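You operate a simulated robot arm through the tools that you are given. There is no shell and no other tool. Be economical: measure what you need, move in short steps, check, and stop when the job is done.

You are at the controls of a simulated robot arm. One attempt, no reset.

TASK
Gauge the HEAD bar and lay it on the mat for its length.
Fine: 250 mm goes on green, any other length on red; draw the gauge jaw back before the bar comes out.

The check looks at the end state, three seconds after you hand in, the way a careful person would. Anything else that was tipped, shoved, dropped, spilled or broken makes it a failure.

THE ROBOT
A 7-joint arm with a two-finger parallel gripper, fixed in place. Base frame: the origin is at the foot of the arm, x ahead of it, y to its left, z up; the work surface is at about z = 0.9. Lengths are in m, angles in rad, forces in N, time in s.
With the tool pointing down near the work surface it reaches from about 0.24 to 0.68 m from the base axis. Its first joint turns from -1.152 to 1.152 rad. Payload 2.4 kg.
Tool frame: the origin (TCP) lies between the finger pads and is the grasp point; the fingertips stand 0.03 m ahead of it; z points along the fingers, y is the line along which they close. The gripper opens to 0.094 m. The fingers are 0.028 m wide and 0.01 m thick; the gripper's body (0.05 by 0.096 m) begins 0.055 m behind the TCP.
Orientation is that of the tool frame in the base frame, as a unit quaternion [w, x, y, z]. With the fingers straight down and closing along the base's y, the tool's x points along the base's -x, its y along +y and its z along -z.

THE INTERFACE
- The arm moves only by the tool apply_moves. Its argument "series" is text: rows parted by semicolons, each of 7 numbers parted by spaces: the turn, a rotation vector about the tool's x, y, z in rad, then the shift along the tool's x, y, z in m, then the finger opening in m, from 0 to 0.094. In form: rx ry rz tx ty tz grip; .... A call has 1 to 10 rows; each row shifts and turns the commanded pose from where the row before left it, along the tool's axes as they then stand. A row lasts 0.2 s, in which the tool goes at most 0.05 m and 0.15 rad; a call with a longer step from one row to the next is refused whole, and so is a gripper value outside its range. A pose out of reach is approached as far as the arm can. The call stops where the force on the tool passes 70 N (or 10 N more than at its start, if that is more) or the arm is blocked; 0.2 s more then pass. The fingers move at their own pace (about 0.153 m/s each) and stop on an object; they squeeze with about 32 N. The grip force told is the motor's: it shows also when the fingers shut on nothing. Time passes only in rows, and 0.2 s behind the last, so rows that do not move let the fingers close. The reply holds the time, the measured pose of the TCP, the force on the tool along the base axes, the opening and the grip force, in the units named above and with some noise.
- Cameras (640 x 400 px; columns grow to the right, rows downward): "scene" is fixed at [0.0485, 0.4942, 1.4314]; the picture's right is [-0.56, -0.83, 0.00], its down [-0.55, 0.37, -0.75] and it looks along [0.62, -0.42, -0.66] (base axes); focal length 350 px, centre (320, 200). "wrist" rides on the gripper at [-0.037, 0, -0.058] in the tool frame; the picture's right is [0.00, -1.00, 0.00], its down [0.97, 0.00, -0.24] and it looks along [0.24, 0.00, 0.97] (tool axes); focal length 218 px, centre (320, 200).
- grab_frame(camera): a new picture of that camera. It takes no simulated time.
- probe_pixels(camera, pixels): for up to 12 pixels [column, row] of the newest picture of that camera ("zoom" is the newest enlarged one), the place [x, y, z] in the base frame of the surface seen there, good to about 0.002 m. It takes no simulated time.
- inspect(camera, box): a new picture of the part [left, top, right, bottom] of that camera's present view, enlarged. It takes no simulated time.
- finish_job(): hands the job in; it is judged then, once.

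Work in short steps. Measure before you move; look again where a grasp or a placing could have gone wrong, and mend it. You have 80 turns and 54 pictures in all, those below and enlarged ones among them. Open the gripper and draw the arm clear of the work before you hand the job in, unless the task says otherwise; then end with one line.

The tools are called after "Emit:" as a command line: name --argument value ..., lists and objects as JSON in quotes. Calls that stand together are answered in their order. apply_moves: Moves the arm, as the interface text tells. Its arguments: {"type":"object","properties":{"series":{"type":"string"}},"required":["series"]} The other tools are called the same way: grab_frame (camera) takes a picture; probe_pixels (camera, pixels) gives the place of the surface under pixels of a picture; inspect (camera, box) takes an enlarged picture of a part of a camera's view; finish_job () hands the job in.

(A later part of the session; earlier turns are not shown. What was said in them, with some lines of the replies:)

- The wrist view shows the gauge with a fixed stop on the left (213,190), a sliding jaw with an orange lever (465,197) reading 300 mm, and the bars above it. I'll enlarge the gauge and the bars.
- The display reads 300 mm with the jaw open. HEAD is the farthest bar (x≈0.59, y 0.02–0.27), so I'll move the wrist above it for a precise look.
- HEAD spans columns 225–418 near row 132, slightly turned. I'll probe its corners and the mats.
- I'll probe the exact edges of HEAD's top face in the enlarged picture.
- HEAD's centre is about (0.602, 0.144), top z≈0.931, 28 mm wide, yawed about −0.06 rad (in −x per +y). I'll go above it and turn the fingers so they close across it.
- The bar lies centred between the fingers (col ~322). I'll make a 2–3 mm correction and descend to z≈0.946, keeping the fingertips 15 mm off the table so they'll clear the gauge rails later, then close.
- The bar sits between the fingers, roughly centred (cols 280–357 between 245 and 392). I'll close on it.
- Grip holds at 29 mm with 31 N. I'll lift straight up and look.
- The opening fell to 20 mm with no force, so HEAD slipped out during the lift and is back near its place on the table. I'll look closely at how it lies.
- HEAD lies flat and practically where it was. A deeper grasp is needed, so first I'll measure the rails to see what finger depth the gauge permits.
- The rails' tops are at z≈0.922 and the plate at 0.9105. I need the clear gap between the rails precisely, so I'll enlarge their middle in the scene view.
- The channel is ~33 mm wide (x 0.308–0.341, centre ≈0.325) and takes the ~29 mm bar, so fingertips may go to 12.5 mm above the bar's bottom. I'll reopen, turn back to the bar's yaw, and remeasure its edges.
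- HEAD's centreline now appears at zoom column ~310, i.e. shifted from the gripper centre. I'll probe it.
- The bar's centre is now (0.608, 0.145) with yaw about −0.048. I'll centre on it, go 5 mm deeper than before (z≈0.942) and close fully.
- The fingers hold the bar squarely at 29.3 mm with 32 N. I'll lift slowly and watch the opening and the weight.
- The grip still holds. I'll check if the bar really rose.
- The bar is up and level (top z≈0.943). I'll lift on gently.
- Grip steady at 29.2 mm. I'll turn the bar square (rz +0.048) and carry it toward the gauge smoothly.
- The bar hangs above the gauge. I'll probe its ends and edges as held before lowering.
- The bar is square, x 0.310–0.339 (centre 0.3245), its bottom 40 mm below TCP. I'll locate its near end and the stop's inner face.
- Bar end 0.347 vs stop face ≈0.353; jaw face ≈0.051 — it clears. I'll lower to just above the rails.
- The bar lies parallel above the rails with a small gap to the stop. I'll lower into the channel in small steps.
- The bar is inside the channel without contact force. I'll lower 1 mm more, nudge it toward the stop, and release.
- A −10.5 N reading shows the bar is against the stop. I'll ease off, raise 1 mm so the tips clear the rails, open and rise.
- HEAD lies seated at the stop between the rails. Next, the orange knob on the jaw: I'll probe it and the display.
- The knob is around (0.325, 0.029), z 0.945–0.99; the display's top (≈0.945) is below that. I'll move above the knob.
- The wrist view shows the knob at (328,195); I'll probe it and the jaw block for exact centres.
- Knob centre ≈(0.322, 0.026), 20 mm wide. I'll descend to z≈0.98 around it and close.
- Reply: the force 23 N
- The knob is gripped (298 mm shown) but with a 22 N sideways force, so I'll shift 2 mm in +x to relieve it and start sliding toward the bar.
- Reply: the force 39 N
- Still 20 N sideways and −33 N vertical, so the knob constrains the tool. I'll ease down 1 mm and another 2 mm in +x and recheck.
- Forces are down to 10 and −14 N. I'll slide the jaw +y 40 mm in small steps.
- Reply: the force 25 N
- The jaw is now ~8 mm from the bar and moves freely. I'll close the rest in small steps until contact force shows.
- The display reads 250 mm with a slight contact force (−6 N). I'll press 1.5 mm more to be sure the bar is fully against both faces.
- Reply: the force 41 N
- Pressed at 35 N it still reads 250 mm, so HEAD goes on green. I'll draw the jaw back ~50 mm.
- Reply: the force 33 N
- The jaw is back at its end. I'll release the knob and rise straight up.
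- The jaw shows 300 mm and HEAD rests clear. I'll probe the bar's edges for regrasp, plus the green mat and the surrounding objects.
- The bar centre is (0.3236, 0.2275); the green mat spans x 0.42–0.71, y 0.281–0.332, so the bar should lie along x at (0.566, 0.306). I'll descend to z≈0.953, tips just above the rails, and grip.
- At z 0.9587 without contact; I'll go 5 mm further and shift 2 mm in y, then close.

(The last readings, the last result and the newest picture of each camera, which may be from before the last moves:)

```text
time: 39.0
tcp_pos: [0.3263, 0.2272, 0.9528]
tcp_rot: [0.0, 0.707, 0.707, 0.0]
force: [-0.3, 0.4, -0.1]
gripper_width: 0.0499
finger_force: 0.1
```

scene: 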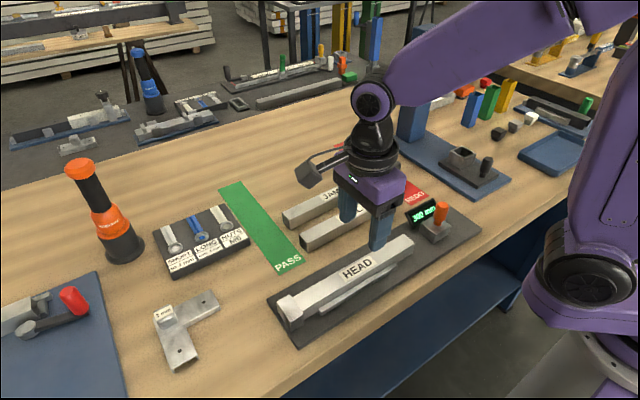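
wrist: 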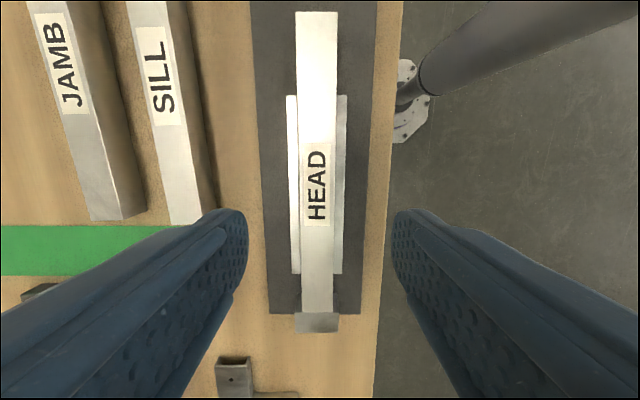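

Emit:
apply_moves --series "0 0 0 0 0 0 0.035; 0 0 0 0 0 0 0.01; 0 0 0 0 0 0 0; 0 0 0 0 0 0 0"

Emit:
inspect --camera "scene" --box '[300, 200, 440, 310]'

```text
time: 40.0
tcp_pos: [0.3262, 0.2257, 0.9531]
tcp_rot: [-0.001, 0.706, 0.708, 0.0]
force: [-0.6, -0.6, -0.5]
gripper_width: 0.0293
finger_force: 31.7
```

```text
3.64 times, centred on (370, 255) of scene
```

zoom: 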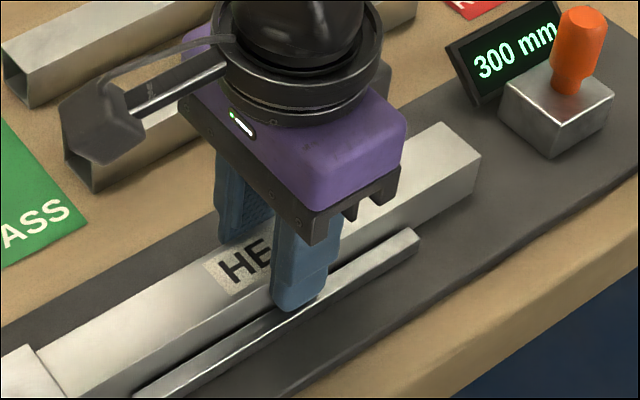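

Gripped at 29.3 mm, tips just above the rail. I'll lift slowly, a first 15 mm.

Emit:
apply_moves --series "0 0 0 0 0 -0.002 0; 0 0 0 0 0 -0.004 0; 0 0 0 0 0 -0.005 0; 0 0 0 0 0 -0.004 0; 0 0 0 0 0 0 0"

Emit:
inspect --camera "scene" --box '[260, 190, 460, 350]'

```text
time: 41.2
tcp_pos: [0.3263, 0.2257, 0.9679]
tcp_rot: [0.0, 0.707, 0.707, 0.0]
force: [0.9, -1.0, -2.3]
gripper_width: 0.0294
finger_force: 31.7
```

```text
2.50 times, centred on (360, 270) of scene
```

zoom: 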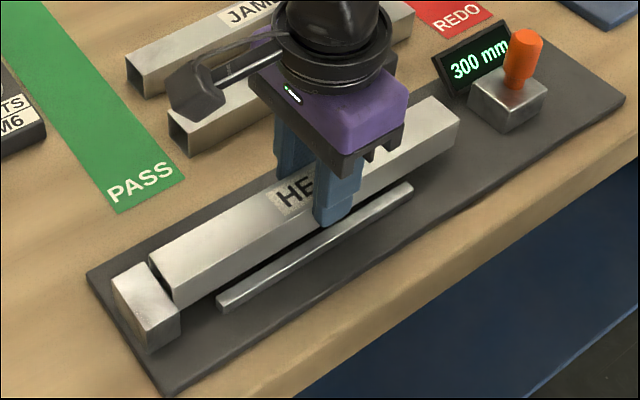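

The bar came up level. I'll keep lifting gently to z≈1.06, easing off the stop.

Emit:
apply_moves --series "0 0 0 -0.001 0 -0.005 0; 0 0 0 -0.001 0 -0.01 0; 0 0 0 0 0 -0.013 0; 0 0 0 0 0 -0.015 0; 0 0 0 0 0 -0.015 0; 0 0 0 0 0 -0.015 0; 0 0 0 0 0 -0.012 0; 0 0 0 0 0 -0.007 0; 0 0 0 0 0 -0.003 0"

```text
time: 43.2
tcp_pos: [0.3267, 0.2241, 1.0625]
tcp_rot: [0.0, 0.707, 0.708, 0.0]
force: [0.2, -0.9, -1.6]
gripper_width: 0.0292
finger_force: 31.8
```

Grip steady. I'll carry it over to the mat centre, still at height.

Emit:
apply_moves --series "0 0 0 0.002 0.008 0 0; 0 0 0 0.006 0.018 0 0; 0 0 0 0.01 0.028 0 0; 0 0 0 0.011 0.032 0 0; 0 0 0 0.011 0.032 0 0; 0 0 0 0.011 0.032 0 0; 0 0 0 0.011 0.032 0 0; 0 0 0 0.01 0.028 0 0; 0 0 0 0.007 0.019 0 0; 0 0 0 0.0035 0.01 0 0"

Emit:
apply_moves --series "0 0 -0.05 0 0 0 0; 0 0 -0.1 0 0 0 0; 0 0 -0.14 0 0 0 0; 0 0 -0.14 0 0 0 0; 0 0 -0.14 0 0 0 0; 0 0 -0.14 0 0 0 0; 0 0 -0.14 0 0 0 0; 0 0 -0.14 0 0 0 0; 0 0 -0.14 0 0 0 0; 0 0 -0.14 0 0 0 0"

Emit:
apply_moves --series "0 0 -0.14 0 0 0 0; 0 0 -0.1 0 0 0 0; 0 0 -0.0608 0 0 0 0; 0 0 0 0 0 0 0; 0 0 0 0 0 0 0"

Emit:
grab_frame --camera "scene"

Emit:
grab_frame --camera "wrist"

```text
time: 45.4
tcp_pos: [0.5657, 0.3056, 1.0623]
tcp_rot: [0.0, 0.706, 0.708, 0.0]
force: [0.3, 0.2, -0.7]
gripper_width: 0.0297
finger_force: 32.0
```

```text
time: 47.6
tcp_pos: [0.5652, 0.3073, 1.0607]
tcp_rot: [0.0, 0.148, 0.989, 0.0]
force: [-0.1, -0.3, -0.8]
gripper_width: 0.0295
finger_force: 31.5
```

```text
time: 48.8
tcp_pos: [0.5648, 0.3075, 1.0618]
tcp_rot: [0.0, -0.001, 1.0, 0.0]
force: [-0.4, -0.2, -1.8]
gripper_width: 0.0294
finger_force: 32.0
```

```text
15 pictures are left
```

scene: 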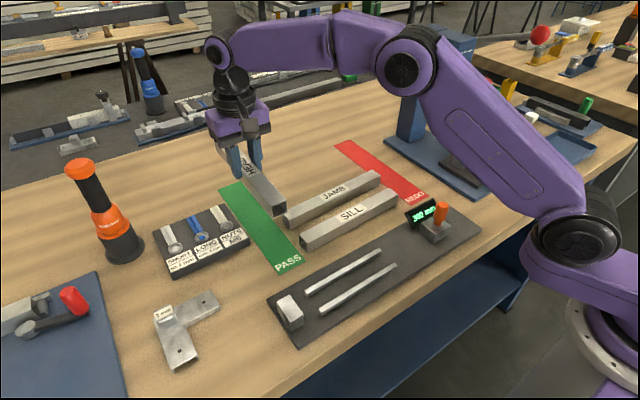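

```text
14 pictures are left
```

wrist: 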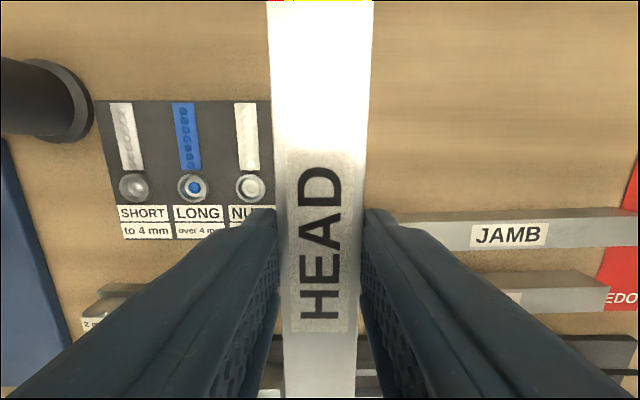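

The bar hangs lengthwise over the green mat, square to it. I'll lower to ~25 mm above and check its position.

Emit:
apply_moves --series "0 0 0 0 -0.001 0.01 0; 0 0 0 0 0 0.02 0; 0 0 0 0 0 0.02 0; 0 0 0 0 0 0.02 0; 0 0 0 0 0 0.015 0; 0 0 0 0 0 0.007 0; 0 0 0 0 0 0 0"

Emit:
inspect --camera "scene" --box '[150, 140, 330, 290]'

```text
time: 50.4
tcp_pos: [0.5654, 0.306, 0.9705]
tcp_rot: [0.0, -0.001, 1.0, 0.001]
force: [0.4, 0.4, -2.1]
gripper_width: 0.0293
finger_force: 31.8
```

```text
2.67 times, centred on (240, 215) of scene
```

zoom: 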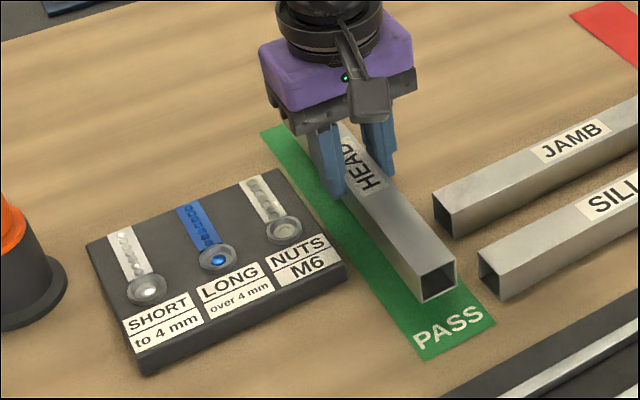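

Emit:
probe_pixels --camera "zoom" --pixels '[[418, 270], [450, 262], [425, 285], [405, 340], [455, 300], [450, 285], [330, 195]]'

```text
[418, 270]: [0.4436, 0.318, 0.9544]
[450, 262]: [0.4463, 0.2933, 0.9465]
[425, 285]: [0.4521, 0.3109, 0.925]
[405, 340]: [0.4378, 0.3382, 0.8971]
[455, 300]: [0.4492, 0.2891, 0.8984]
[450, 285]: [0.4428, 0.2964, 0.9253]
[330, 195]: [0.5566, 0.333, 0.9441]
```

Bar end at x≈0.443, y≈0.292–0.321 — well inside the mat. I'll lower to contact in small steps.

Emit:
apply_moves --series "0 0 0 0 0 0.008 0; 0 0 0 0 0 0.008 0; 0 0 0 0 0 0.005 0; 0 0 0 0 0 0.002 0; 0 0 0 0 0 0.001 0; 0 0 0 0 0 0 0"

```text
time: 51.8
tcp_pos: [0.5637, 0.3069, 0.9451]
tcp_rot: [0.001, -0.001, 1.0, 0.0]
force: [0.6, 0.4, -2.0]
gripper_width: 0.0295
finger_force: 32.2
```

No contact yet; I'll go down 1 mm at a time.

Emit:
apply_moves --series "0 0 0 0 0 0.001 0; 0 0 0 0 0 0.0005 0; 0 0 0 0 0 0 0"

```text
time: 52.6
tcp_pos: [0.5654, 0.3059, 0.9455]
tcp_rot: [-0.001, 0.0, 1.0, -0.001]
force: [-1.1, -1.0, -0.6]
gripper_width: 0.0296
finger_force: 31.4
```

Emit:
apply_moves --series "0 0 0 0 0 0.001 0; 0 0 0 0 0 0 0; 0 0 0 0 0 0 0"

Emit:
inspect --camera "scene" --box '[190, 160, 320, 280]'

```text
time: 53.4
tcp_pos: [0.5659, 0.306, 0.9427]
tcp_rot: [0.0, -0.002, 1.0, 0.0]
force: [-3.0, -0.1, 3.3]
gripper_width: 0.0294
finger_force: 31.8
```

```text
3.33 times, centred on (255, 220) of scene
```

zoom: 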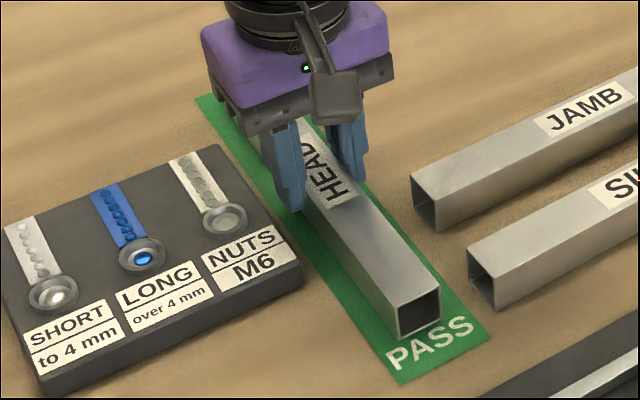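

The force turned to +3 N, so the bar rests on the mat. I'll open slightly, to 44 mm so the tray stays clear, and rise.

Emit:
apply_moves --series "0 0 0 0 0 0 0.034; 0 0 0 0 0 0 0.042; 0 0 0 0 0 0 0.042; 0 0 0 0 0 -0.01 0.042; 0 0 0 0 0 -0.02 0.042; 0 0 0 0 0 -0.04 0.042; 0 0 0 0 0 -0.045 0.06; 0 0 0 0 0 -0.045 0.094; 0 0 0 0.04 -0.01 -0.02 0.094; 0 0 0 0.04 -0.01 0 0.094"

Emit:
apply_moves --series "0 0 0 0.045 -0.02 0 0.094; 0 0 0 0.045 -0.03 0 0.094; 0 0 0 0.03 -0.03 0 0.094; 0 0 0 0 0 0 0.094; 0 0 0 0 0 0 0.094"

Emit:
grab_frame --camera "scene"

Emit:
inspect --camera "scene" --box '[150, 140, 480, 350]'

```text
time: 55.6
tcp_pos: [0.4845, 0.2855, 1.1195]
tcp_rot: [0.0, 0.0, 1.0, 0.0]
force: [0.3, 0.8, -0.5]
gripper_width: 0.0939
finger_force: 0.1
```

```text
refused: row 2 steps farther than a row can; nothing moved
```

```text
11 pictures are left
```

scene: 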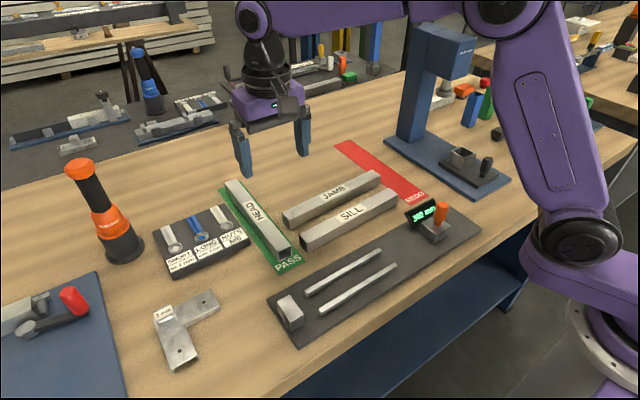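

```text
1.90 times, centred on (315, 245) of scene
```

zoom: 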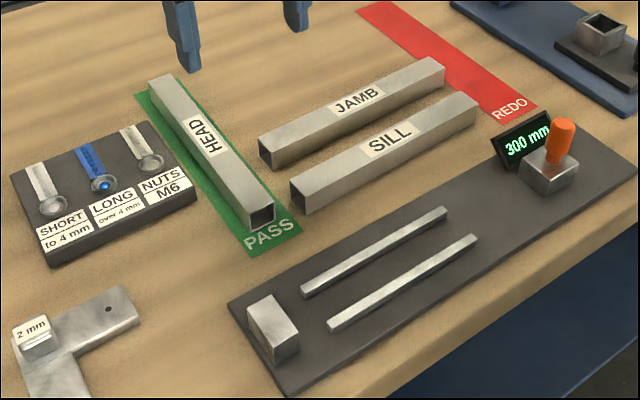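

HEAD lies fully on the green mat, the jaw is back at 300 mm and everything else is in place. I'll draw the arm back to its starting area, high and clear, then hand in.

Emit:
apply_moves --series "0 0 0 0.03 -0.02 -0.02 0.094; 0 0 0 0.035 -0.02 -0.02 0.094; 0 0 0 0.035 -0.02 -0.02 0.094; 0 0 0 0.03 -0.01 0 0.094; 0 0 0 0 0 0 0.094"

Emit:
finish_job

```text
time: 56.8
tcp_pos: [0.353, 0.2162, 1.1854]
tcp_rot: [-0.001, -0.001, 1.0, -0.001]
force: [0.9, -1.1, 0.5]
gripper_width: 0.0943
finger_force: 0.1
```

```text
The job is handed in.
```

HEAD gauged 250 mm and now lies on the green mat; I drew the jaw back to 300 mm before taking the bar out. On the first lift it slipped from the fingers, settled flat about 6 mm off its spot, and was regripped.
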